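You operate a simulated robot arm through the tools that you are given. There is no shell and no other tool.

You are at the controls of a simulated two-armed robot. One attempt, no reset.

JOB
Bleed the van line to nought; park its hose in the REST socket.
Fine: shut the van valve first, bleed before you part the hose, shut the bleed valve again.

Only the result counts: the job must be done as asked and must still hold three seconds after the hand-in. Knocking over, shifting, dropping, spilling or breaking anything else fails it.

ROBOT AND FRAMES
Two 7-joint arms with fingered hands on one trunk that stands fixed in place. Base frame: the origin is at the foot of the trunk, x ahead of it, y to its left, z up. Readings come in m, rad, newtons and seconds.
The left shoulder is at [0.072, 0.157, 1.059], the right one opposite. With the tool pointing down near the work surface each hand reaches from about 0.44 to 0.88 m from the base axis, measured 20 degrees to its own side. Payload 4 kg a hand.
Tool frame (each hand has its own): the origin (TCP) lies between the finger pads and is the grasp point; the fingertips stand 0.03 m ahead of it; z points along the fingers, y is the line along which they close. The gripper opens to 0.104 m. The gripper's body begins 0.035 m behind the TCP. The gripper is a hand of 3 fingers: y runs from the thumb to the fingers, the wrist lies at [-0.015, -0.104, -0.178] in the tool frame, and closing takes about 1.5 s.
Orientation is that of the tool frame in the base frame, as [roll, pitch, yaw] about the fixed x, y, z axes, in that order (R = Rz(yaw) Ry(pitch) Rx(roll)). With the fingers straight down and the wrist toward the robot, the tool's x, y and z point along [0, 1, 0], [1, 0, 0] and [0, 0, -1] of the base frame.

CONTROLS
- The arms move only by the tool send_rows. It takes "left_increments", "right_increments" or both (then of equal length, played together; a hand with none holds still); each is a list of rows, each a list of 7 numbers: the shift along the base's x, y, z in m, then the turn, a rotation vector about the base's x, y, z in rad, then the closure, from 0 (fully open) to 1 (shut). In form: [[tx, ty, tz, rx, ry, rz, jaw], ...]. A call has 1 to 20 rows; each row shifts and turns the commanded pose from where the row before left it. Each row takes 0.2 s and may step no farther than 0.05 m and 0.15 rad from the row before; otherwise, or with a gripper value out of range, the whole call is refused. Where a pose cannot be reached the arm comes as near as it can. A force on the tool above 50 N (or 10 N above the force at the start of the call, whichever is more), or a blocked arm, ends the call early, and 0.2 s more pass. The fingers move at their own pace (about 0.153 m/s each) and stop on an object; they squeeze with about 25 N. The grip force told is the motor's: it shows also when the fingers shut on nothing. Time passes only in rows, and 0.2 s behind the last, so rows that do not move let the fingers close. It gives the time, the measured TCP pose, the force on the tool (base axes), the opening and the grip force at its end, in the units of the frame above (readings bear some noise), with the torque about the TCP (base axes, N m) and any sound that the robot's microphone picked up, and new pictures: "pictures" is both (left out), scene, wrist or none (wrist: the cameras of the hands that moved).
- Cameras (640 x 400 px; columns grow to the right, rows downward): "scene" is now at [0.1164, 0.0432, 1.3016]; the picture's right is [0.59, -0.81, 0.00], its down [-0.43, -0.32, -0.85] and it looks along [0.68, 0.50, -0.53] (base axes); focal length 257 px, centre (320, 200). "left" rides on the left gripper at [-0.064, -0.094, -0.117] in its tool frame; the picture's right is [-0.72, -0.33, 0.61], its down [0.64, -0.65, 0.40] and it looks along [0.27, 0.68, 0.68] (tool axes); focal length 238 px, centre (320, 200). "right" rides on the right gripper at [0.064, -0.094, -0.117] in its tool frame; the picture's right is [-0.72, 0.33, -0.61], its down [-0.64, -0.65, 0.40] and it looks along [-0.27, 0.68, 0.68] (tool axes); focal length 238 px, centre (320, 200). There is no depth. A picture from a camera that has moved, and an enlarged one, comes with that camera's place and axes in the base frame and with its lens. The place of the scene camera against the robot may be out by one fixed shift of up to 0.025 m in any direction.
- raise_lower(by): slides the trunk up (or, below 0, down) by that many m; the arms and the scene camera ride with it, the base frame stays. It gives what a move gives, with no picture.
- set_grasp(shape, hand): the hand has 3 fingers and takes this shape, open, in about a second: jaw (thumb against the fingers, like two jaws); tri (thumb and two fingers); tip (a fingertip pinch); poke (one finger out to press); point (the index stretched); flat (the hand flat); cup (the hand cupped); fist (a fist). The gripper value then closes the fingers along that shape, each until it touches; the sizes above hold for jaw. It gives what a move gives, with no picture.
- turn_head(pan, tilt): turns the head with the scene camera to pan (to the left, within 1.501 rad either way) and tilt (down, from -0.506 to 1.204), counted from straight ahead of the robot. It gives what a move gives, and a new picture of the scene camera.
- close_up(camera, box): a new picture of the part [left, top, right, bottom] of that camera's present view, enlarged. No time passes.
- close_job(): hands the job in; it is judged then, once.

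Nothing tells you positions but the pictures and the camera data. Unless the task says otherwise, let go and move clear before handing in.

The tools are called after ">>>" by a JSON object that holds its "api" and its "payload". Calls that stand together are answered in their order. send_rows: Moves the arms, as the interface text tells. Its arguments: {"type":"object","properties":{"left_increments":{"type":"array"},"right_increments":{"type":"array"},"pictures":{"type":"string","enum":["both","scene","wrist","none"]}},"required":[]} The other tools are called the same way: raise_lower (by) slides the trunk up or down; set_grasp (shape, hand) gives the hand a shape; turn_head (pan, tilt) turns the head that bears the scene camera; close_up (camera, box) takes an enlarged picture of a part of a camera's view; close_job () hands the job in.

At the start:

```text
time: 0.0
left_ee_pos: [0.4109, 0.4538, 1.0982]
left_tool_rot: [-3.14, 0.001, 1.571]
left_wrist_force: [0.2, 0.4, -0.1]
left_wrist_torque: [0.0, 0.0, -0.01]
left_finger_gap: 0.1037
left_grasp_force: 0.2
left_shape: jaw
right_ee_pos: [0.603, 0.0153, 1.1805]
right_tool_rot: [-3.14, 0.001, 1.569]
right_wrist_force: [0.2, -0.8, 0.4]
right_wrist_torque: [0.02, 0.02, 0.0]
right_finger_gap: 0.1034
right_grasp_force: 0.1
right_shape: jaw
trunk travel left (down, up): [-0.475, 0.465]
head pan, tilt: [0.635, 0.557]
```

scene: 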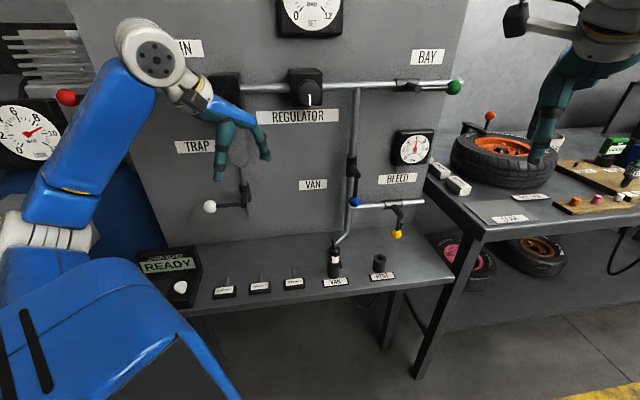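
right: 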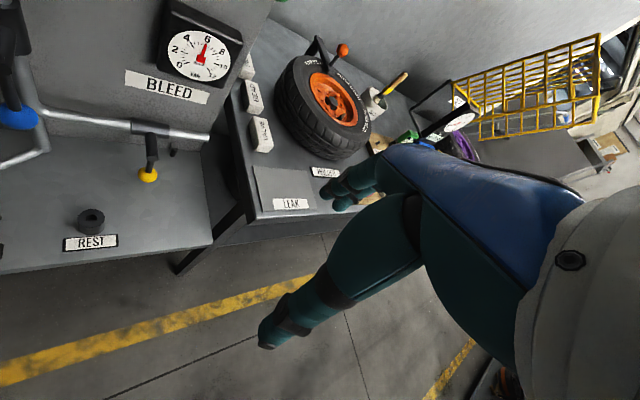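
left: 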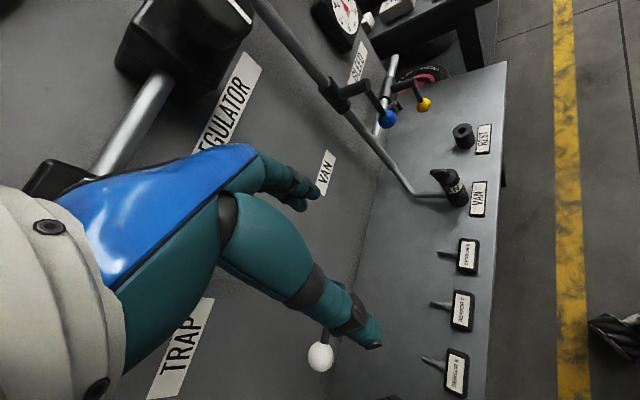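

I see a panel with an air line: a VAN vertical branch with a blue-knob valve, a BLEED branch with a yellow-knob valve, and a gauge. Below them is a shelf holding the VAN hose coupling and the REST socket. I'll take close-ups before I move anything.

>>> {"api": "close_up", "payload": {"camera": "scene", "box": [280, 120, 460, 300]}}

>>> {"api": "close_up", "payload": {"camera": "left", "box": [300, 0, 520, 240]}}

>>> {"api": "close_up", "payload": {"camera": "right", "box": [0, 0, 260, 270]}}

>>> {"api": "close_up", "payload": {"camera": "scene", "box": [120, 0, 480, 300]}}

```text
2.22 times, centred on (370, 210) of scene
camera zoom: at [0.1164, 0.0432, 1.3016], right [0.59, -0.81, 0.0], down [-0.43, -0.32, -0.85], along [0.68, 0.5, -0.53], focal length 570 px, centre (209, 178)
```

zoom: 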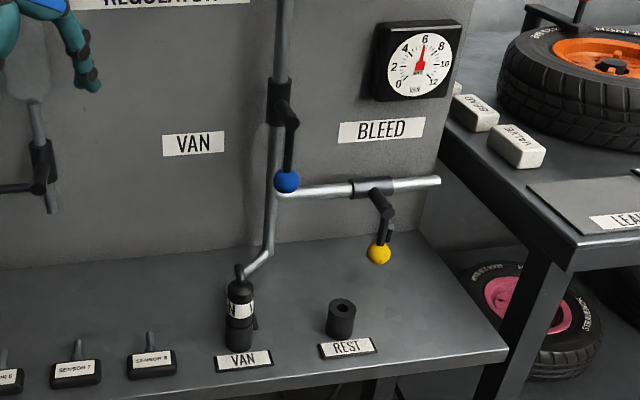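

```text
1.67 times, centred on (410, 120) of left
camera zoom: at [0.317, 0.3888, 1.2154], right [-0.33, -0.72, -0.61], down [-0.65, 0.64, -0.4], along [0.68, 0.27, -0.68], focal length 397 px, centre (170, 333)
```

zoom: 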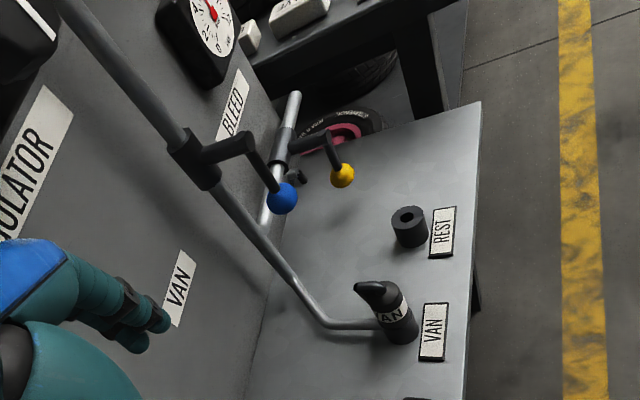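

```text
1.48 times, centred on (130, 135) of right
camera zoom: at [0.5096, 0.0788, 1.2979], right [0.33, -0.72, 0.61], down [-0.65, -0.64, -0.4], along [0.68, -0.27, -0.68], focal length 353 px, centre (602, 296)
```

zoom: 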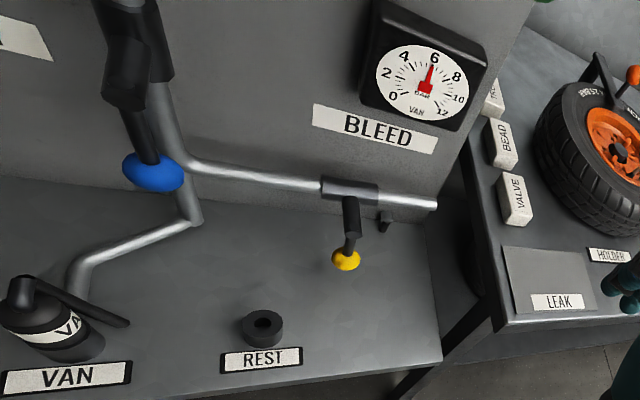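

```text
1.33 times, centred on (300, 150) of scene
camera zoom: at [0.1164, 0.0432, 1.3016], right [0.59, -0.81, 0.0], down [-0.43, -0.32, -0.85], along [0.68, 0.5, -0.53], focal length 342 px, centre (347, 267)
```

zoom: 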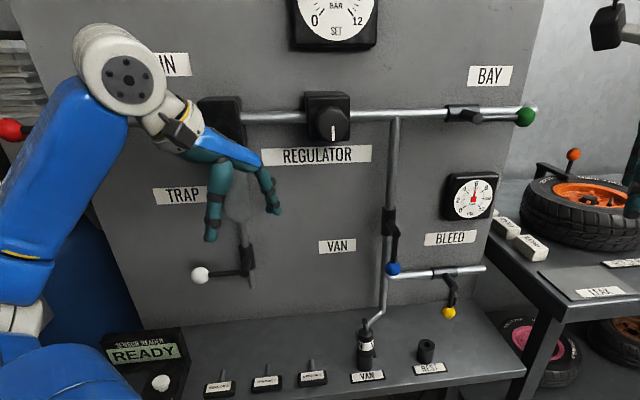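

The blue VAN lever hangs in line with its pipe, so it is open. The yellow BLEED lever sits across its pipe, so it is shut. I put the blue ball near [0.65, 0.33, 0.92], the yellow ball near [0.75, 0.23, 0.79], the plug near [0.54, 0.31, 0.80] and REST near [0.63, 0.22, 0.79]. I'll move the left hand so its camera gets a close look at the plug.

>>> {"api": "send_rows", "payload": {"left_increments": [[-0.003, -0.034, -0.036, 0, 0, 0, 0], [-0.003, -0.034, -0.036, 0, 0, 0, 0], [-0.003, -0.034, -0.036, 0, 0, 0, 0], [-0.003, -0.034, -0.036, 0, 0, 0, 0], [-0.003, -0.034, -0.036, 0, 0, 0, 0], [0, 0, 0, 0, 0, 0, 0]]}}

```text
time: 1.4
left_ee_pos: [0.4027, 0.2777, 0.9269]
left_tool_rot: [3.127, -0.005, 1.563]
left_wrist_force: [-1.0, 1.1, -5.7]
left_wrist_torque: [-0.13, -0.2, -0.03]
left_finger_gap: 0.1039
left_grasp_force: 0.1
left_shape: jaw
left hand out of reach, approached as far as the arm can: row 5
right_ee_pos: [0.6061, 0.0063, 1.1787]
right_tool_rot: [-3.138, -0.005, 1.568]
right_wrist_force: [-0.6, -0.9, -0.7]
right_wrist_torque: [0.04, 0.03, -0.01]
right_finger_gap: 0.1036
right_grasp_force: 0.1
right_shape: jaw
trunk travel left (down, up): [-0.475, 0.465]
head pan, tilt: [0.635, 0.557]
camera scene: at [0.119, 0.0348, 1.3013], right [0.59, -0.81, -0.01], down [-0.43, -0.31, -0.85], along [0.68, 0.5, -0.53], focal length 257 px, centre (320, 200)
camera left: at [0.3075, 0.2123, 1.0413], right [-0.32, -0.71, -0.62], down [-0.64, 0.65, -0.41], along [0.69, 0.27, -0.67], focal length 238 px, centre (320, 200)
```

scene: 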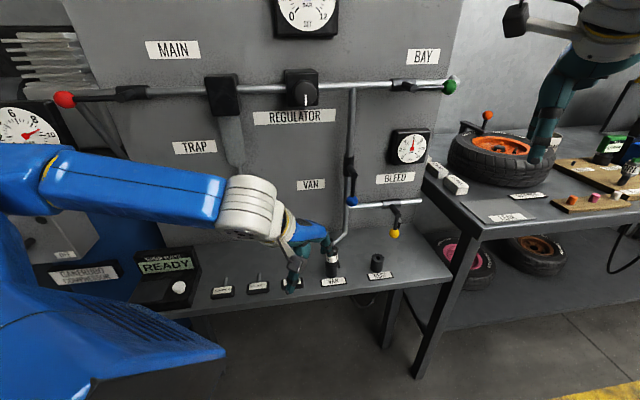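
left: 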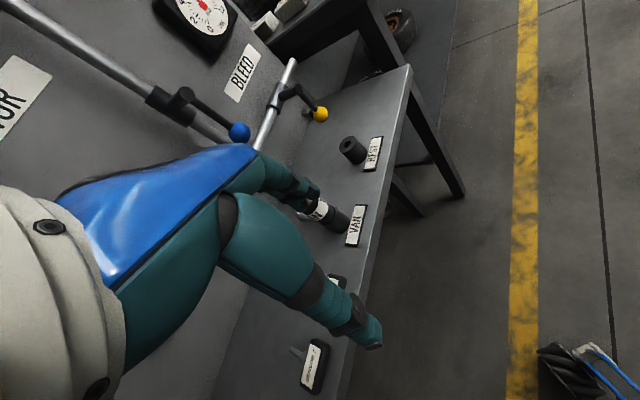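

The open hand hides the plug from its own camera. The enlarged pictures come out sharp, so I'll zoom in with the scene and right cameras.

>>> {"api": "close_up", "payload": {"camera": "scene", "box": [310, 220, 410, 290]}}

>>> {"api": "close_up", "payload": {"camera": "right", "box": [0, 60, 150, 270]}}

>>> {"api": "close_up", "payload": {"camera": "scene", "box": [330, 70, 450, 250]}}

>>> {"api": "close_up", "payload": {"camera": "left", "box": [140, 60, 400, 260]}}

```text
5.71 times, centred on (360, 255) of scene
camera zoom: at [0.119, 0.0348, 1.3013], right [0.59, -0.81, -0.01], down [-0.43, -0.31, -0.85], along [0.68, 0.5, -0.53], focal length 1467 px, centre (91, -114)
```

zoom: 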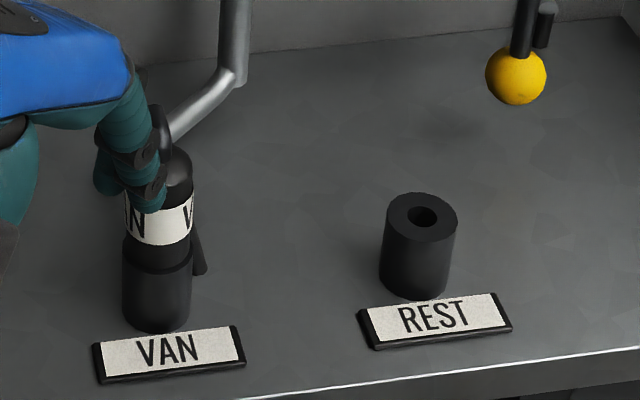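

```text
1.90 times, centred on (75, 165) of right
camera zoom: at [0.5119, 0.0701, 1.2969], right [0.33, -0.72, 0.61], down [-0.66, -0.64, -0.41], along [0.68, -0.27, -0.68], focal length 454 px, centre (787, 267)
```

zoom: 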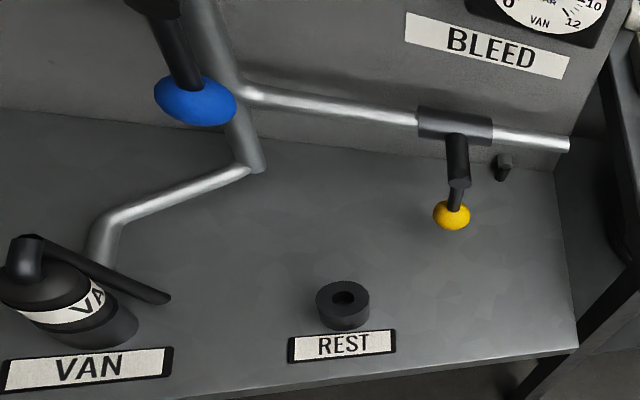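

```text
2.22 times, centred on (390, 160) of scene
camera zoom: at [0.119, 0.0348, 1.3013], right [0.59, -0.81, -0.01], down [-0.43, -0.31, -0.85], along [0.68, 0.5, -0.53], focal length 570 px, centre (164, 289)
```

zoom: 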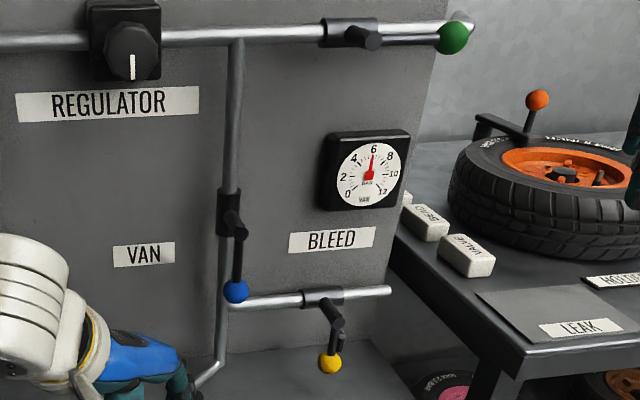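

```text
2.00 times, centred on (270, 160) of left
camera zoom: at [0.3075, 0.2123, 1.0413], right [-0.32, -0.71, -0.62], down [-0.64, 0.65, -0.41], along [0.69, 0.27, -0.67], focal length 477 px, centre (420, 280)
```

zoom: 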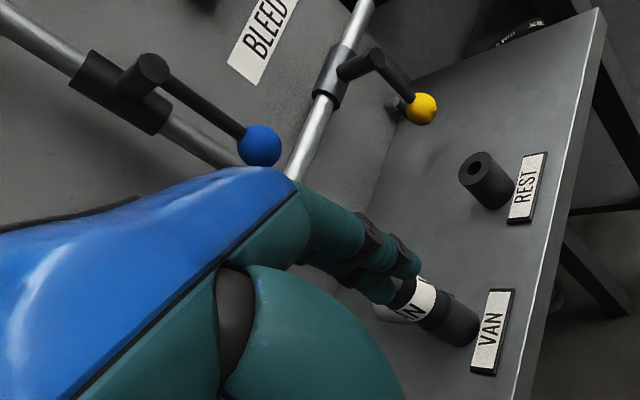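

The pipe enters the socket from behind. The plug carries the VAN band and has a short hose tail on its wall side. I'll leave the plug for now and start with the blue lever: close the left hand, aim it at the panel (yaw, then pitch up), and stop in front and to the right of the blue ball.

>>> {"api": "send_rows", "payload": {"left_increments": [[0.03, -0.008, 0.015, 0, 0, 0, 1], [0.03, -0.008, 0.015, 0, 0, 0, 1], [0.02, -0.008, 0.015, 0, 0, 0.131, 1], [0.02, -0.008, 0.015, 0, 0, 0.131, 1], [0.01, -0.008, 0.015, 0, 0, 0.131, 1], [0.01, -0.008, 0, 0, 0, 0.131, 1], [0.01, 0, 0, 0, 0, 0.131, 1], [0.01, 0, 0, 0, 0, 0.131, 1], [0.01, -0.003, 0, 0.106, -0.106, 0, 1], [0.01, -0.003, 0, 0.106, -0.106, 0, 1], [0.01, -0.003, 0, 0.106, -0.106, 0, 1], [0.01, -0.003, 0, 0.106, -0.106, 0, 1], [0.01, -0.003, 0, 0.106, -0.106, 0, 1], [0.01, -0.003, 0, 0.106, -0.106, 0, 1], [0.01, -0.003, 0, 0.106, -0.106, 0, 1], [0.005, 0, 0, 0.106, -0.106, 0, 1], [0, 0, 0, 0, 0, 0, 1]]}}

```text
time: 5.0
left_ee_pos: [0.5542, 0.3312, 1.0542]
left_tool_rot: [1.944, 0.0, 2.353]
left_wrist_force: [-0.4, -0.2, 0.0]
left_wrist_torque: [0.0, 0.01, 0.04]
left_finger_gap: 0.0
left_grasp_force: 25.5
left_shape: jaw
left hand out of reach, approached as far as the arm can: row 9, 10, 11, 12, 13, 14, 15, 16
right_ee_pos: [0.6014, 0.014, 1.1815]
right_tool_rot: [3.142, 0.001, 1.571]
right_wrist_force: [0.2, -0.1, 0.7]
right_wrist_torque: [-0.02, -0.01, 0.0]
right_finger_gap: 0.104
right_grasp_force: 0.1
right_shape: jaw
trunk travel left (down, up): [-0.475, 0.465]
head pan, tilt: [0.635, 0.557]
camera scene: at [0.117, 0.0421, 1.3016], right [0.59, -0.81, 0.0], down [-0.43, -0.31, -0.85], along [0.68, 0.5, -0.53], focal length 257 px, centre (320, 200)
camera left: at [0.4979, 0.1837, 1.01], right [0.83, -0.19, -0.53], down [-0.35, 0.55, -0.76], along [0.43, 0.81, 0.39], focal length 238 px, centre (320, 200)
```

scene: 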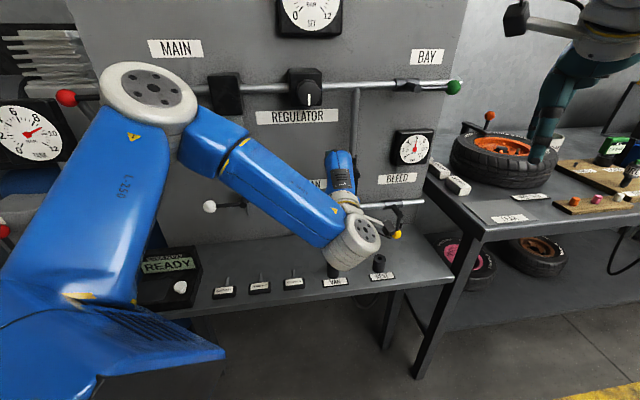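
left: 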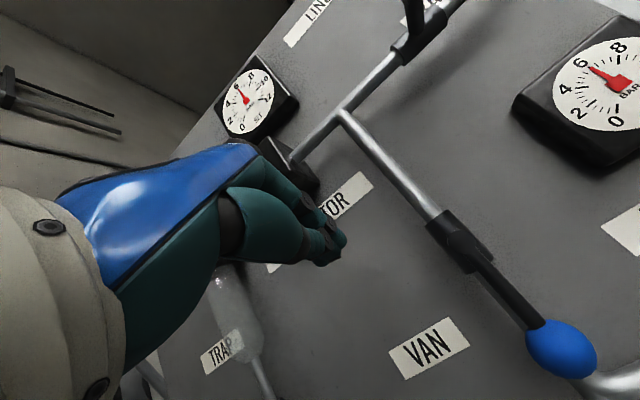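

Pointing at the panel with this wrist offset is awkward for the left arm, and it stops short. The right arm can reach across toward the panel more naturally. I'll bring the left hand back to where it started.

>>> {"api": "send_rows", "payload": {"left_increments": [[-0.012, 0.015, 0, -0.106, 0.106, 0, 1], [-0.012, 0.015, 0, -0.106, 0.106, 0, 1], [-0.012, 0.015, 0, -0.106, 0.106, 0, 1], [-0.012, 0.015, 0, -0.106, 0.106, 0, 1], [-0.012, 0.015, 0, -0.106, 0.106, 0, 1], [-0.012, 0.015, 0, -0.106, 0.106, 0, 1], [-0.012, 0.015, 0, -0.106, 0.106, 0, 1], [-0.012, 0.015, 0, -0.106, 0.106, 0, 0.5], [-0.01, 0.02, 0.015, 0, 0, -0.131, 0], [-0.01, 0.02, 0.015, 0, 0, -0.131, 0], [-0.01, 0.02, 0.015, 0, 0, -0.131, 0], [-0.01, 0.02, 0.015, 0, 0, -0.131, 0], [-0.01, 0.02, 0.015, 0, 0, -0.131, 0], [-0.01, 0.02, 0.015, 0, 0, -0.131, 0], [0, 0, 0, 0, 0, 0, 0]]}}

```text
time: 7.8
left_ee_pos: [0.4074, 0.5337, 1.1209]
left_tool_rot: [-3.123, -0.003, 1.743]
left_wrist_force: [-15.8, -33.3, -10.6]
left_wrist_torque: [0.72, 0.15, -1.65]
left_finger_gap: 0.1027
left_grasp_force: 0.1
left_shape: jaw
right_ee_pos: [0.5976, 0.0085, 1.1826]
right_tool_rot: [3.138, -0.004, 1.57]
right_wrist_force: [0.0, 0.3, -0.1]
right_wrist_torque: [-0.03, -0.01, -0.03]
right_finger_gap: 0.1036
right_grasp_force: 0.1
right_shape: jaw
trunk travel left (down, up): [-0.475, 0.465]
head pan, tilt: [0.635, 0.557]
stopped in row 13 (left hand): the force on the tool passed its limit at 51 N (the readings are from after the stop); the commanded pose is now the measured one
camera scene: at [0.1128, 0.0338, 1.3023], right [0.59, -0.81, 0.0], down [-0.43, -0.31, -0.85], along [0.68, 0.51, -0.53], focal length 257 px, centre (320, 200)
camera left: at [0.3275, 0.4527, 1.2393], right [-0.21, -0.76, -0.61], down [-0.76, 0.52, -0.39], along [0.61, 0.38, -0.69], focal length 238 px, centre (320, 200)
```

scene: 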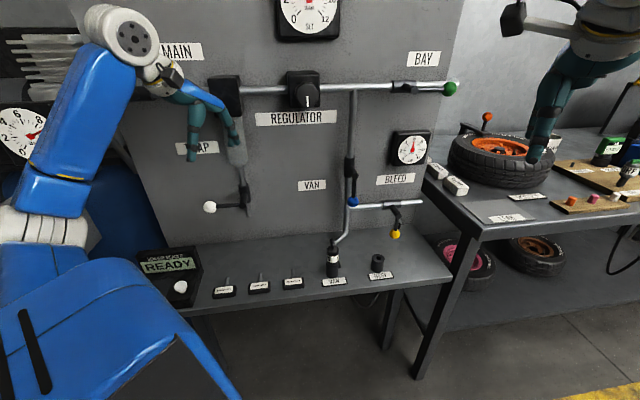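
left: 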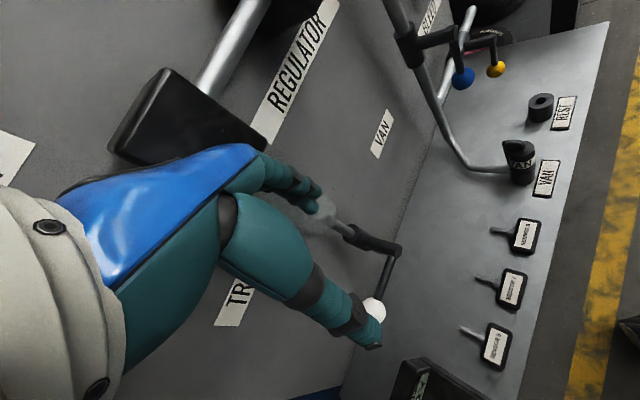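

The left hand brushed a fixed box on the panel near the TRAP/regulator. I'll back off from the panel and check that nothing moved.

>>> {"api": "send_rows", "payload": {"left_increments": [[-0.015, -0.02, 0, 0, 0, 0, 0], [-0.02, -0.03, 0, 0, 0, 0, 0], [0.0, -0.03, 0, 0, 0, -0.08, 0], [0, 0, 0, 0, 0, -0.08, 0]]}}

>>> {"api": "close_up", "payload": {"camera": "scene", "box": [40, 0, 300, 230]}}

```text
time: 8.8
left_ee_pos: [0.3748, 0.4593, 1.1161]
left_tool_rot: [-3.124, 0.002, 1.597]
left_wrist_force: [-1.2, -0.2, -0.4]
left_wrist_torque: [-0.02, 0.0, -0.02]
left_finger_gap: 0.1038
left_grasp_force: 0.1
left_shape: jaw
right_ee_pos: [0.6008, 0.0155, 1.1817]
right_tool_rot: [-3.14, 0.004, 1.571]
right_wrist_force: [-0.2, -0.2, -0.6]
right_wrist_torque: [-0.01, 0.03, 0.0]
right_finger_gap: 0.1038
right_grasp_force: 0.0
right_shape: jaw
trunk travel left (down, up): [-0.475, 0.465]
head pan, tilt: [0.635, 0.557]
camera scene: at [0.1172, 0.043, 1.3015], right [0.59, -0.81, 0.0], down [-0.43, -0.32, -0.85], along [0.68, 0.5, -0.53], focal length 257 px, centre (320, 200)
camera left: at [0.2844, 0.3932, 1.2355], right [-0.32, -0.73, -0.61], down [-0.68, 0.62, -0.39], along [0.67, 0.28, -0.69], focal length 238 px, centre (320, 200)
```

scene: 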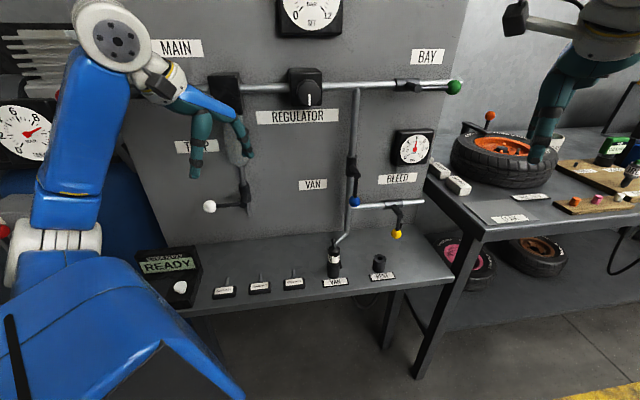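
left: 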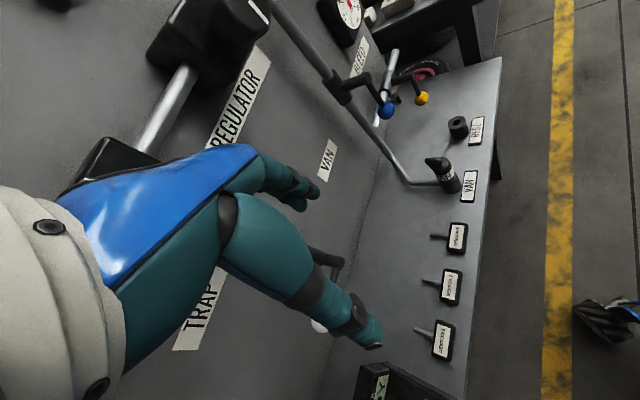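

```text
1.74 times, centred on (170, 115) of scene
camera zoom: at [0.1172, 0.043, 1.3015], right [0.59, -0.81, 0.0], down [-0.43, -0.32, -0.85], along [0.68, 0.5, -0.53], focal length 446 px, centre (581, 348)
```

zoom: 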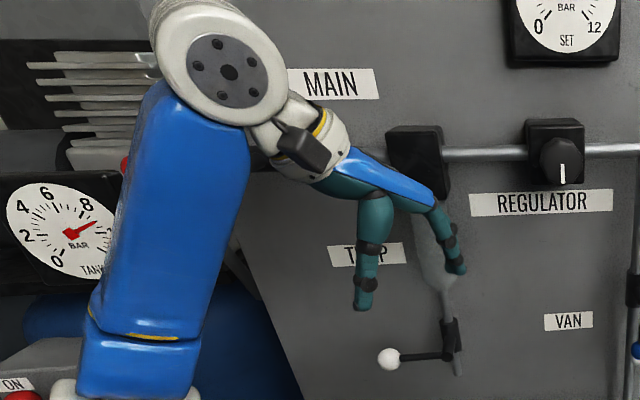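

Nothing moved; the MAIN, TRAP and gauge pieces look unchanged. Next is the right hand: close it, yaw it 45° left, pitch it toward the panel, and hold it in front and to the right of the blue ball.

>>> {"api": "send_rows", "payload": {"right_increments": [[-0.015, 0.012, -0.01, 0, 0, 0.131, 1], [-0.015, 0.012, -0.01, 0, 0, 0.131, 1], [-0.015, 0.012, -0.01, 0, 0, 0.131, 1], [-0.015, 0.012, -0.01, 0, 0, 0.131, 1], [-0.015, 0.012, -0.01, 0, 0, 0.131, 1], [-0.015, 0.012, -0.01, 0, 0, 0.131, 1], [0.01, 0.012, -0.02, 0.106, -0.106, 0, 1], [0.01, 0.012, -0.02, 0.106, -0.106, 0, 1], [0.01, 0.012, -0.02, 0.106, -0.106, 0, 1], [0.01, 0.012, -0.02, 0.106, -0.106, 0, 1], [0.01, 0.012, -0.02, 0.106, -0.106, 0, 1], [0.01, 0.012, -0.02, 0.106, -0.106, 0, 1], [0.01, 0.012, -0.02, 0.106, -0.106, 0, 1], [0.01, 0.012, -0.02, 0.106, -0.106, 0, 1], [0, 0, 0, 0, 0, 0, 1]]}}

```text
time: 11.9
left_ee_pos: [0.3736, 0.4568, 1.1189]
left_tool_rot: [-3.125, -0.001, 1.596]
left_wrist_force: [0.0, -0.8, -0.7]
left_wrist_torque: [0.02, -0.01, 0.01]
left_finger_gap: 0.1038
left_grasp_force: 0.1
left_shape: jaw
right_ee_pos: [0.584, 0.1708, 0.9818]
right_tool_rot: [2.052, 0.015, 2.401]
right_wrist_force: [0.5, -0.1, -0.4]
right_wrist_torque: [-0.03, -0.02, 0.02]
right_finger_gap: 0.0
right_grasp_force: 24.9
right_shape: jaw
right hand out of reach, approached as far as the arm can: row 12, 13, 14
trunk travel left (down, up): [-0.475, 0.465]
head pan, tilt: [0.635, 0.557]
camera scene: at [0.1159, 0.0414, 1.3017], right [0.59, -0.81, 0.0], down [-0.43, -0.31, -0.85], along [0.68, 0.5, -0.53], focal length 257 px, centre (320, 200)
camera right: at [0.4389, 0.1044, 0.9521], right [0.26, -0.77, 0.58], down [0.52, -0.4, -0.76], along [0.81, 0.5, 0.3], focal length 238 px, centre (320, 200)
```

scene: 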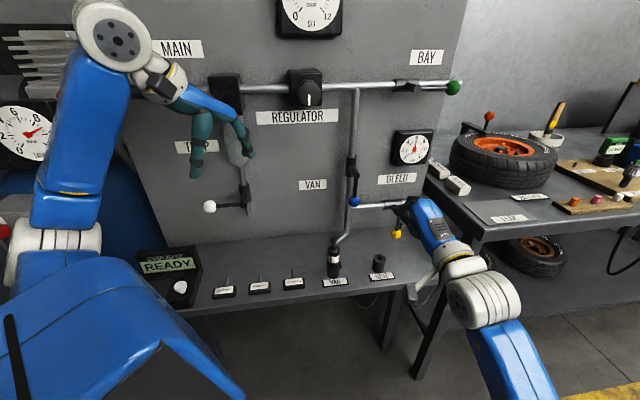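
right: 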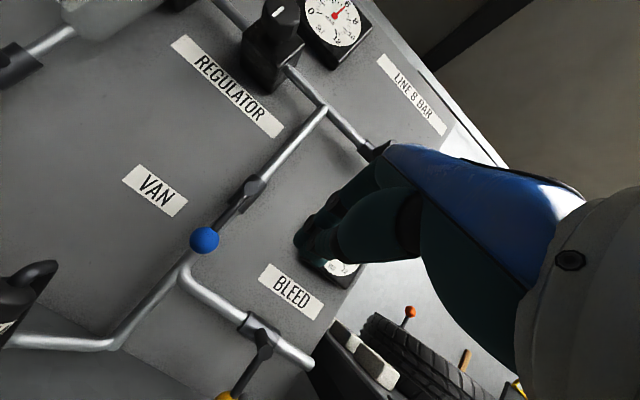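

The right hand can point at the panel. Rechecking from its camera puts the blue ball at [0.648, 0.325, 0.922] with its pivot about 8.5 cm above. I'll bring the fingers in just right of the ball.

>>> {"api": "send_rows", "payload": {"right_increments": [[0.02, 0.027, -0.015, 0, 0, 0, 1], [0.019, 0.027, -0.015, 0, 0, 0, 1], [0, 0, 0, 0, 0, 0, 1]]}}

```text
time: 12.8
left_ee_pos: [0.3722, 0.4583, 1.1184]
left_tool_rot: [-3.124, 0.001, 1.596]
left_wrist_force: [-0.6, -1.1, -0.1]
left_wrist_torque: [0.01, 0.02, 0.02]
left_finger_gap: 0.1038
left_grasp_force: 0.1
left_shape: jaw
right_ee_pos: [0.6322, 0.2173, 0.9526]
right_tool_rot: [2.053, 0.015, 2.405]
right_wrist_force: [0.1, -0.2, -0.6]
right_wrist_torque: [0.02, 0.0, 0.0]
right_finger_gap: 0.0001
right_grasp_force: 24.6
right_shape: jaw
right hand out of reach, approached as far as the arm can: row 1, 2
trunk travel left (down, up): [-0.475, 0.465]
head pan, tilt: [0.635, 0.557]
camera scene: at [0.1157, 0.0435, 1.3016], right [0.59, -0.81, 0.0], down [-0.43, -0.32, -0.85], along [0.68, 0.5, -0.53], focal length 257 px, centre (320, 200)
camera right: at [0.4869, 0.1499, 0.9233], right [0.26, -0.77, 0.58], down [0.52, -0.4, -0.76], along [0.81, 0.5, 0.3], focal length 238 px, centre (320, 200)
```

scene: 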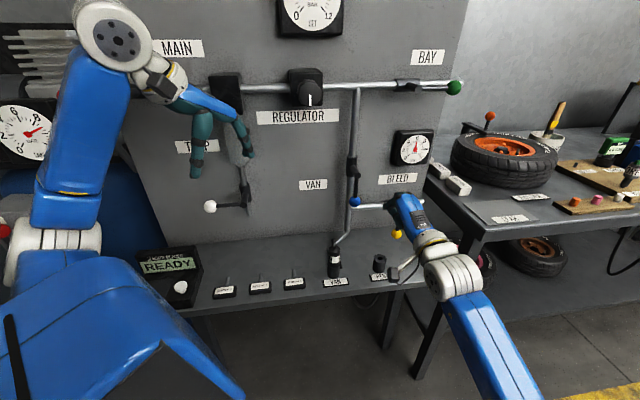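
right: 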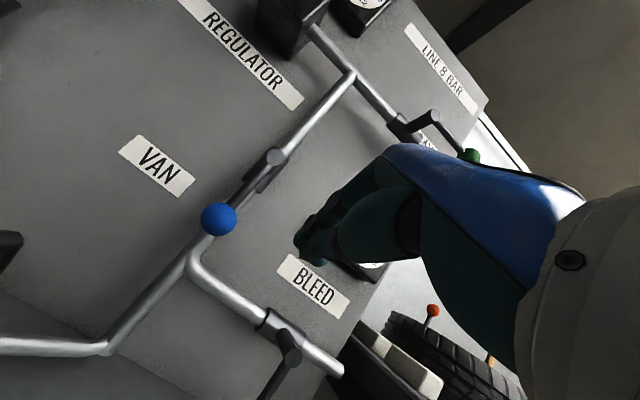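

The commanded tilt is slightly past what the wrist can do. I'll relax it by about 0.12 rad so the commands track properly again.

>>> {"api": "send_rows", "payload": {"right_increments": [[0, -0.005, 0.01, -0.09, 0.09, 0, 1], [0, 0, 0, 0, 0, 0, 1]], "pictures": "none"}}

```text
time: 13.3
left_ee_pos: [0.3739, 0.4592, 1.1164]
left_tool_rot: [-3.124, 0.0, 1.597]
left_wrist_force: [-1.1, -0.2, 0.2]
left_wrist_torque: [-0.01, -0.02, -0.01]
left_finger_gap: 0.1038
left_grasp_force: 0.1
left_shape: jaw
right_ee_pos: [0.633, 0.2122, 0.9622]
right_tool_rot: [2.181, 0.012, 2.394]
right_wrist_force: [0.4, -0.8, 0.5]
right_wrist_torque: [0.01, -0.01, 0.02]
right_finger_gap: 0.0
right_grasp_force: 25.0
right_shape: jaw
trunk travel left (down, up): [-0.475, 0.465]
head pan, tilt: [0.635, 0.557]
```

That worked, and increments now track from the achieved pose. I'll move the fingertips in alongside the ball, on its right.

>>> {"api": "send_rows", "payload": {"right_increments": [[0.016, 0.022, -0.013, 0, 0, 0, 1], [0.014, 0.025, -0.012, 0, 0, 0, 1], [0.013, 0.025, -0.012, 0, 0, 0, 1], [0, 0, 0, 0, 0, 0, 1]]}}

>>> {"api": "close_up", "payload": {"camera": "scene", "box": [320, 120, 460, 260]}}

```text
time: 14.3
left_ee_pos: [0.3735, 0.4582, 1.1176]
left_tool_rot: [-3.124, 0.0, 1.597]
left_wrist_force: [0.6, -0.7, 0.6]
left_wrist_torque: [0.01, 0.02, -0.01]
left_finger_gap: 0.1042
left_grasp_force: 0.0
left_shape: jaw
right_ee_pos: [0.6775, 0.2827, 0.926]
right_tool_rot: [2.178, 0.011, 2.396]
right_wrist_force: [-0.4, -0.1, 0.4]
right_wrist_torque: [-0.03, 0.01, 0.0]
right_finger_gap: 0.0001
right_grasp_force: 24.7
right_shape: jaw
trunk travel left (down, up): [-0.475, 0.465]
head pan, tilt: [0.635, 0.557]
camera scene: at [0.1163, 0.0439, 1.3015], right [0.59, -0.81, 0.0], down [-0.43, -0.32, -0.85], along [0.68, 0.5, -0.53], focal length 257 px, centre (320, 200)
camera right: at [0.5294, 0.2158, 0.9149], right [0.31, -0.72, 0.63], down [0.45, -0.47, -0.76], along [0.84, 0.51, 0.18], focal length 238 px, centre (320, 200)
```

scene: 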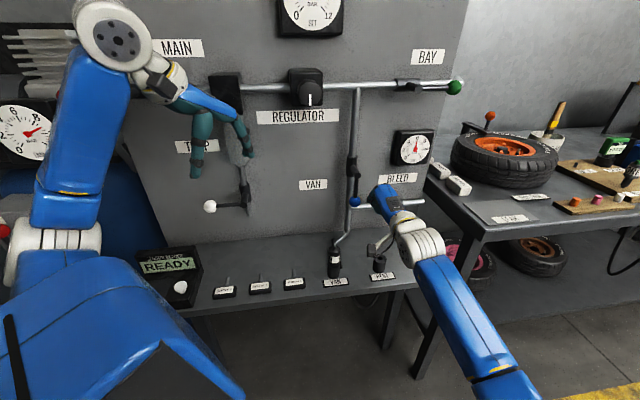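
right: 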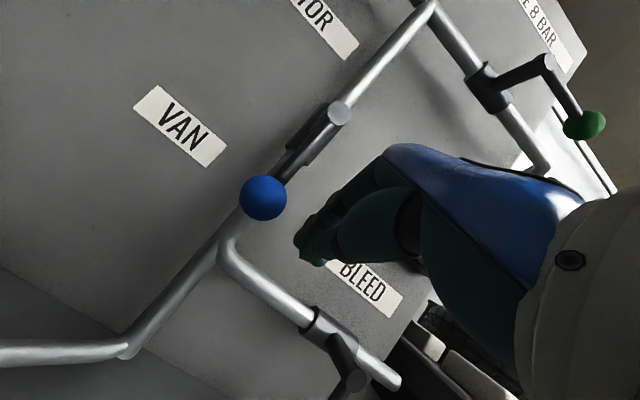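

```text
2.86 times, centred on (390, 190) of scene
camera zoom: at [0.1163, 0.0439, 1.3015], right [0.59, -0.81, 0.0], down [-0.43, -0.32, -0.85], along [0.68, 0.5, -0.53], focal length 733 px, centre (120, 229)
```

zoom: 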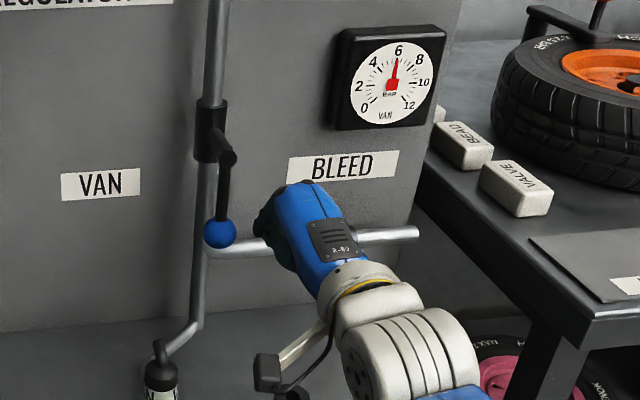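

The fingertips are just right of the blue ball. I'll push it along its arc to the left (clockwise) in small steps, first to about 45°, then check.

>>> {"api": "send_rows", "payload": {"right_increments": [[-0.0152, 0.0152, -0.004, 0, 0, 0, 1], [-0.016, 0.016, -0.005, 0, 0, 0, 1], [-0.0163, 0.0163, 0.001, 0, 0, 0, 1], [-0.0156, 0.0156, 0.007, 0, 0, 0, 1], [0, 0, 0, 0, 0, 0, 1]]}}

>>> {"api": "close_up", "payload": {"camera": "scene", "box": [300, 100, 440, 260]}}

```text
time: 15.6
left_ee_pos: [0.3747, 0.4594, 1.1175]
left_tool_rot: [-3.125, -0.001, 1.598]
left_wrist_force: [-1.1, 0.2, -0.4]
left_wrist_torque: [0.01, 0.04, -0.02]
left_finger_gap: 0.1043
left_grasp_force: 0.1
left_shape: jaw
right_ee_pos: [0.6752, 0.3263, 0.9253]
right_tool_rot: [2.182, 0.006, 2.417]
right_wrist_force: [1.1, -0.9, -0.2]
right_wrist_torque: [0.11, 0.03, 0.01]
right_finger_gap: 0.0001
right_grasp_force: 25.2
right_shape: jaw
right hand out of reach, approached as far as the arm can: row 1, 2, 3, 4
trunk travel left (down, up): [-0.475, 0.465]
head pan, tilt: [0.635, 0.557]
camera scene: at [0.1169, 0.044, 1.3014], right [0.59, -0.81, 0.0], down [-0.43, -0.32, -0.85], along [0.68, 0.5, -0.53], focal length 257 px, centre (320, 200)
camera right: at [0.5277, 0.2562, 0.9149], right [0.33, -0.71, 0.62], down [0.45, -0.46, -0.76], along [0.83, 0.53, 0.17], focal length 238 px, centre (320, 200)
```

scene: 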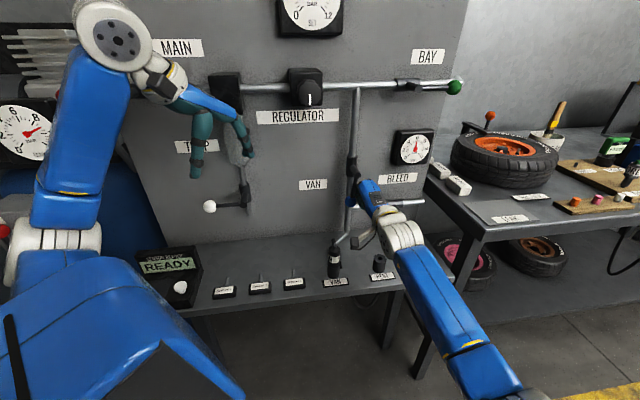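
right: 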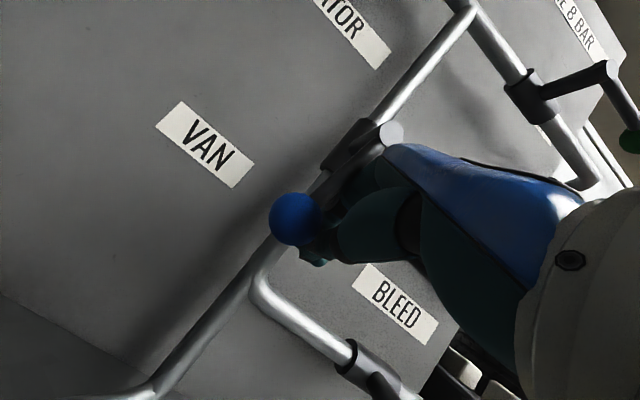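

```text
2.50 times, centred on (370, 180) of scene
camera zoom: at [0.1169, 0.044, 1.3014], right [0.59, -0.81, 0.0], down [-0.43, -0.32, -0.85], along [0.68, 0.5, -0.53], focal length 642 px, centre (195, 250)
```

zoom: 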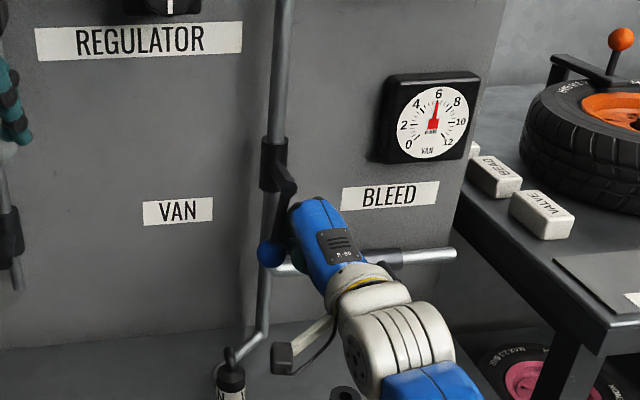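

The lever has moved a little, but the wrist's orientation limit kept the hand from moving left. Turning the hand more to the left (greater yaw) should free it and also suits the push better. I'll try that while drawing back slightly from the wall.

>>> {"api": "send_rows", "payload": {"right_increments": [[-0.004, -0.01, 0, 0, 0, 0.1, 1], [-0.005, -0.008, 0, 0, 0, 0.1, 1], [-0.005, -0.004, 0, 0, 0, 0.1, 1], [0, 0, 0, 0, 0, 0, 1]]}}

>>> {"api": "close_up", "payload": {"camera": "scene", "box": [300, 100, 440, 260]}}

```text
time: 16.6
left_ee_pos: [0.3752, 0.4603, 1.1171]
left_tool_rot: [-3.123, 0.0, 1.597]
left_wrist_force: [0.2, -0.7, 0.5]
left_wrist_torque: [-0.04, 0.0, -0.04]
left_finger_gap: 0.1037
left_grasp_force: 0.0
left_shape: jaw
right_ee_pos: [0.6606, 0.306, 0.9246]
right_tool_rot: [2.179, 0.01, 2.697]
right_wrist_force: [0.1, -1.1, 0.5]
right_wrist_torque: [0.02, 0.0, -0.02]
right_finger_gap: 0.0
right_grasp_force: 24.6
right_shape: jaw
trunk travel left (down, up): [-0.475, 0.465]
head pan, tilt: [0.635, 0.557]
camera scene: at [0.1167, 0.0443, 1.3015], right [0.59, -0.81, 0.0], down [-0.43, -0.32, -0.85], along [0.68, 0.5, -0.53], focal length 257 px, centre (320, 200)
camera right: at [0.5392, 0.1979, 0.914], right [0.51, -0.59, 0.63], down [0.57, -0.32, -0.76], along [0.65, 0.74, 0.18], focal length 238 px, centre (320, 200)
```

scene: 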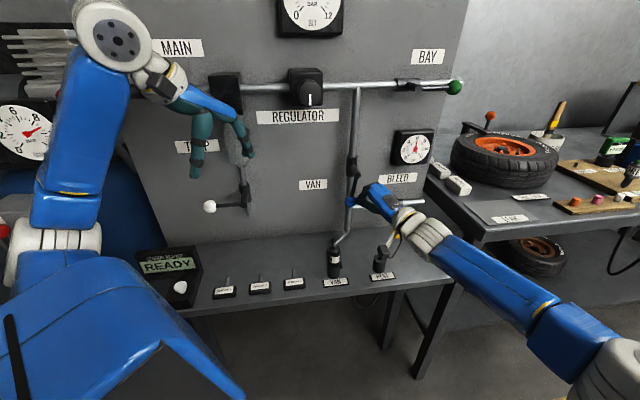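
right: 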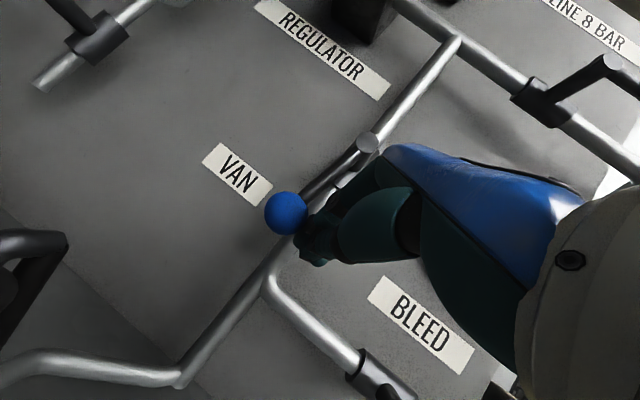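

```text
2.50 times, centred on (370, 180) of scene
camera zoom: at [0.1167, 0.0443, 1.3015], right [0.59, -0.81, 0.0], down [-0.43, -0.32, -0.85], along [0.68, 0.5, -0.53], focal length 642 px, centre (195, 250)
```

zoom: 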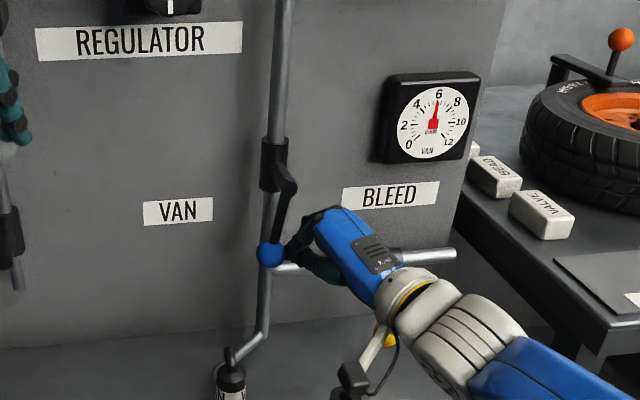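

This orientation is reachable and the fingertips are right at the ball. I'll continue the push along the arc.

>>> {"api": "send_rows", "payload": {"right_increments": [[-0.015, 0.015, -0.0086, 0, 0, 0, 1], [-0.0163, 0.0163, 0.0026, 0, 0, 0.03, 1], [-0.0153, 0.0153, 0.0084, 0, 0, 0.03, 1], [0, 0, 0, 0, 0, 0, 1]]}}

>>> {"api": "close_up", "payload": {"camera": "scene", "box": [280, 100, 420, 280]}}

```text
time: 17.6
left_ee_pos: [0.375, 0.4586, 1.1176]
left_tool_rot: [-3.125, 0.0, 1.597]
left_wrist_force: [0.0, -0.6, 0.0]
left_wrist_torque: [0.01, -0.03, 0.01]
left_finger_gap: 0.1038
left_grasp_force: 0.0
left_shape: jaw
right_ee_pos: [0.6161, 0.3544, 0.9301]
right_tool_rot: [2.179, 0.011, 2.756]
right_wrist_force: [0.0, -1.2, -2.7]
right_wrist_torque: [0.1, 0.0, -0.02]
right_finger_gap: 0.0001
right_grasp_force: 25.4
right_shape: jaw
trunk travel left (down, up): [-0.475, 0.465]
head pan, tilt: [0.635, 0.557]
camera scene: at [0.1169, 0.0438, 1.3014], right [0.59, -0.81, 0.0], down [-0.43, -0.32, -0.85], along [0.68, 0.5, -0.53], focal length 257 px, centre (320, 200)
camera right: at [0.4998, 0.2393, 0.9194], right [0.54, -0.56, 0.63], down [0.59, -0.28, -0.76], along [0.6, 0.78, 0.18], focal length 238 px, centre (320, 200)
```

scene: 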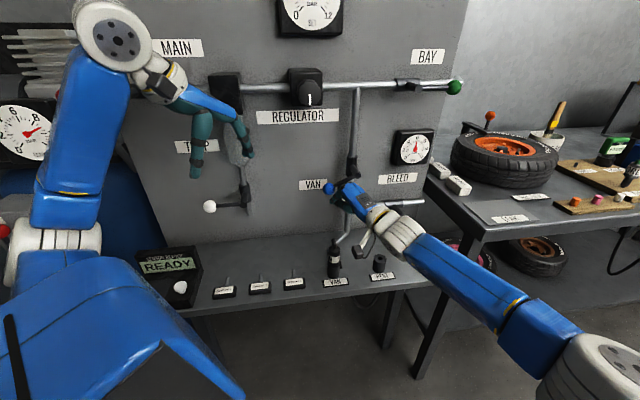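
right: 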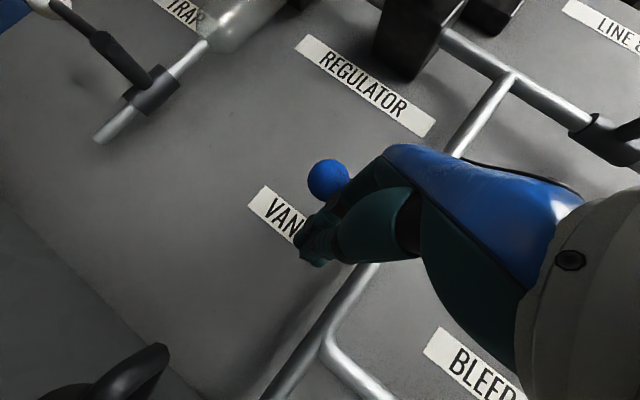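

```text
2.22 times, centred on (350, 190) of scene
camera zoom: at [0.1169, 0.0438, 1.3014], right [0.59, -0.81, 0.0], down [-0.43, -0.32, -0.85], along [0.68, 0.5, -0.53], focal length 570 px, centre (253, 222)
```

zoom: 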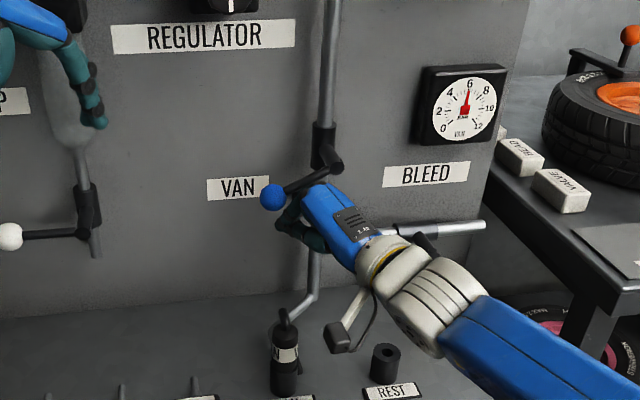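

The lever is at about 60° now. I'll keep going, pushing mostly upward from beneath the ball.

>>> {"api": "send_rows", "payload": {"right_increments": [[-0.008, 0.008, 0.013, 0, 0, 0, 1], [-0.005, 0.005, 0.014, 0, 0, 0, 1], [0, 0, 0, 0, 0, 0, 1]]}}

>>> {"api": "close_up", "payload": {"camera": "scene", "box": [280, 100, 420, 280]}}

```text
time: 18.4
left_ee_pos: [0.3769, 0.4584, 1.116]
left_tool_rot: [-3.122, 0.0, 1.597]
left_wrist_force: [0.4, 0.6, -1.2]
left_wrist_torque: [-0.02, -0.01, -0.01]
left_finger_gap: 0.1039
left_grasp_force: 0.0
left_shape: jaw
right_ee_pos: [0.6021, 0.3656, 0.9514]
right_tool_rot: [2.186, 0.009, 2.752]
right_wrist_force: [-5.0, -12.1, -21.2]
right_wrist_torque: [0.72, 0.02, -0.16]
right_finger_gap: 0.0
right_grasp_force: 25.4
right_shape: jaw
trunk travel left (down, up): [-0.475, 0.465]
head pan, tilt: [0.635, 0.557]
camera scene: at [0.1193, 0.0426, 1.3009], right [0.59, -0.81, 0.0], down [-0.43, -0.32, -0.85], along [0.68, 0.5, -0.53], focal length 257 px, centre (320, 200)
camera right: at [0.4876, 0.251, 0.941], right [0.54, -0.56, 0.63], down [0.58, -0.29, -0.76], along [0.61, 0.78, 0.17], focal length 238 px, centre (320, 200)
```

scene: 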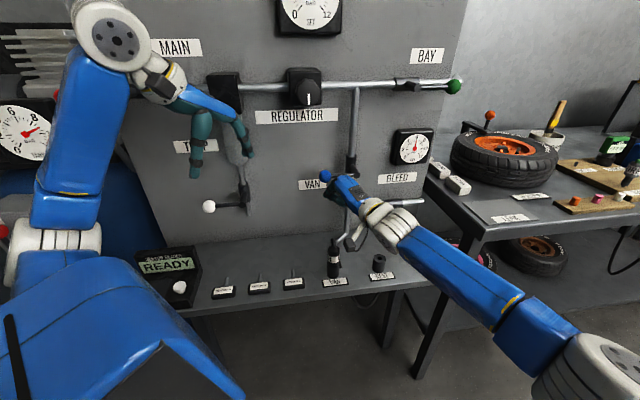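
right: 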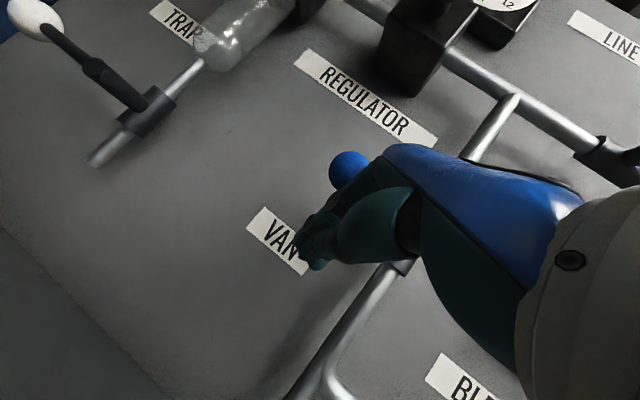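

```text
2.22 times, centred on (350, 190) of scene
camera zoom: at [0.1193, 0.0426, 1.3009], right [0.59, -0.81, 0.0], down [-0.43, -0.32, -0.85], along [0.68, 0.5, -0.53], focal length 570 px, centre (253, 222)
```

zoom: 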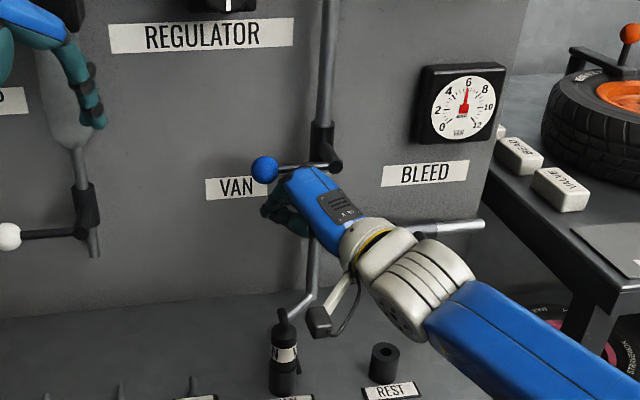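

The lever looks level, matching the shut TRAP lever, and the reaction force suggests it is at its stop. I'll give it one small extra nudge upward to be sure.

>>> {"api": "send_rows", "payload": {"right_increments": [[0, 0, 0.006, 0, 0, 0, 1], [0, 0, 0, 0, 0, 0, 1]]}}

>>> {"api": "close_up", "payload": {"camera": "scene", "box": [280, 120, 380, 220]}}

```text
time: 18.9
left_ee_pos: [0.3758, 0.4581, 1.1159]
left_tool_rot: [-3.123, -0.002, 1.598]
left_wrist_force: [0.8, 0.3, 0.3]
left_wrist_torque: [-0.02, 0.0, 0.0]
left_finger_gap: 0.1039
left_grasp_force: 0.0
left_shape: jaw
right_ee_pos: [0.6005, 0.3668, 0.9558]
right_tool_rot: [2.184, 0.011, 2.755]
right_wrist_force: [-11.8, -14.3, -30.2]
right_wrist_torque: [0.76, -0.09, -0.24]
right_finger_gap: 0.0
right_grasp_force: 24.9
right_shape: jaw
trunk travel left (down, up): [-0.475, 0.465]
head pan, tilt: [0.635, 0.557]
camera scene: at [0.1196, 0.0429, 1.301], right [0.59, -0.81, 0.0], down [-0.43, -0.32, -0.85], along [0.68, 0.5, -0.53], focal length 257 px, centre (320, 200)
camera right: at [0.4864, 0.2511, 0.9473], right [0.54, -0.56, 0.63], down [0.58, -0.29, -0.76], along [0.6, 0.78, 0.17], focal length 238 px, centre (320, 200)
```

scene: 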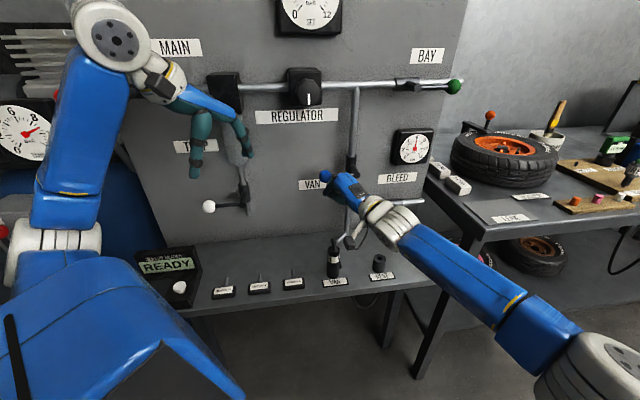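
right: 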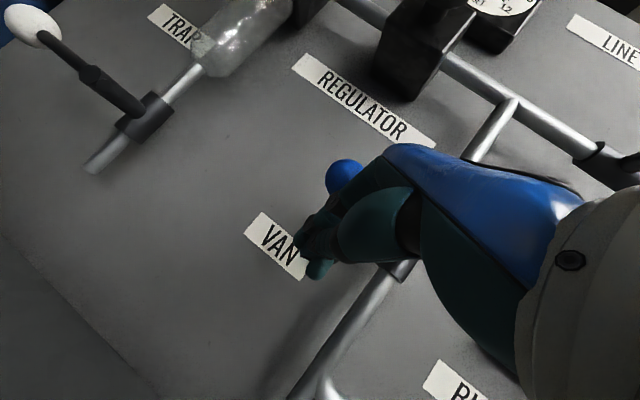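

```text
4.00 times, centred on (330, 170) of scene
camera zoom: at [0.1196, 0.0429, 1.301], right [0.59, -0.81, 0.0], down [-0.43, -0.32, -0.85], along [0.68, 0.5, -0.53], focal length 1027 px, centre (280, 320)
```

zoom: 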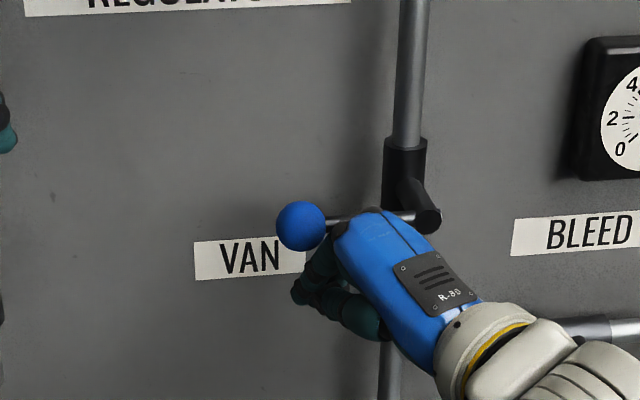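

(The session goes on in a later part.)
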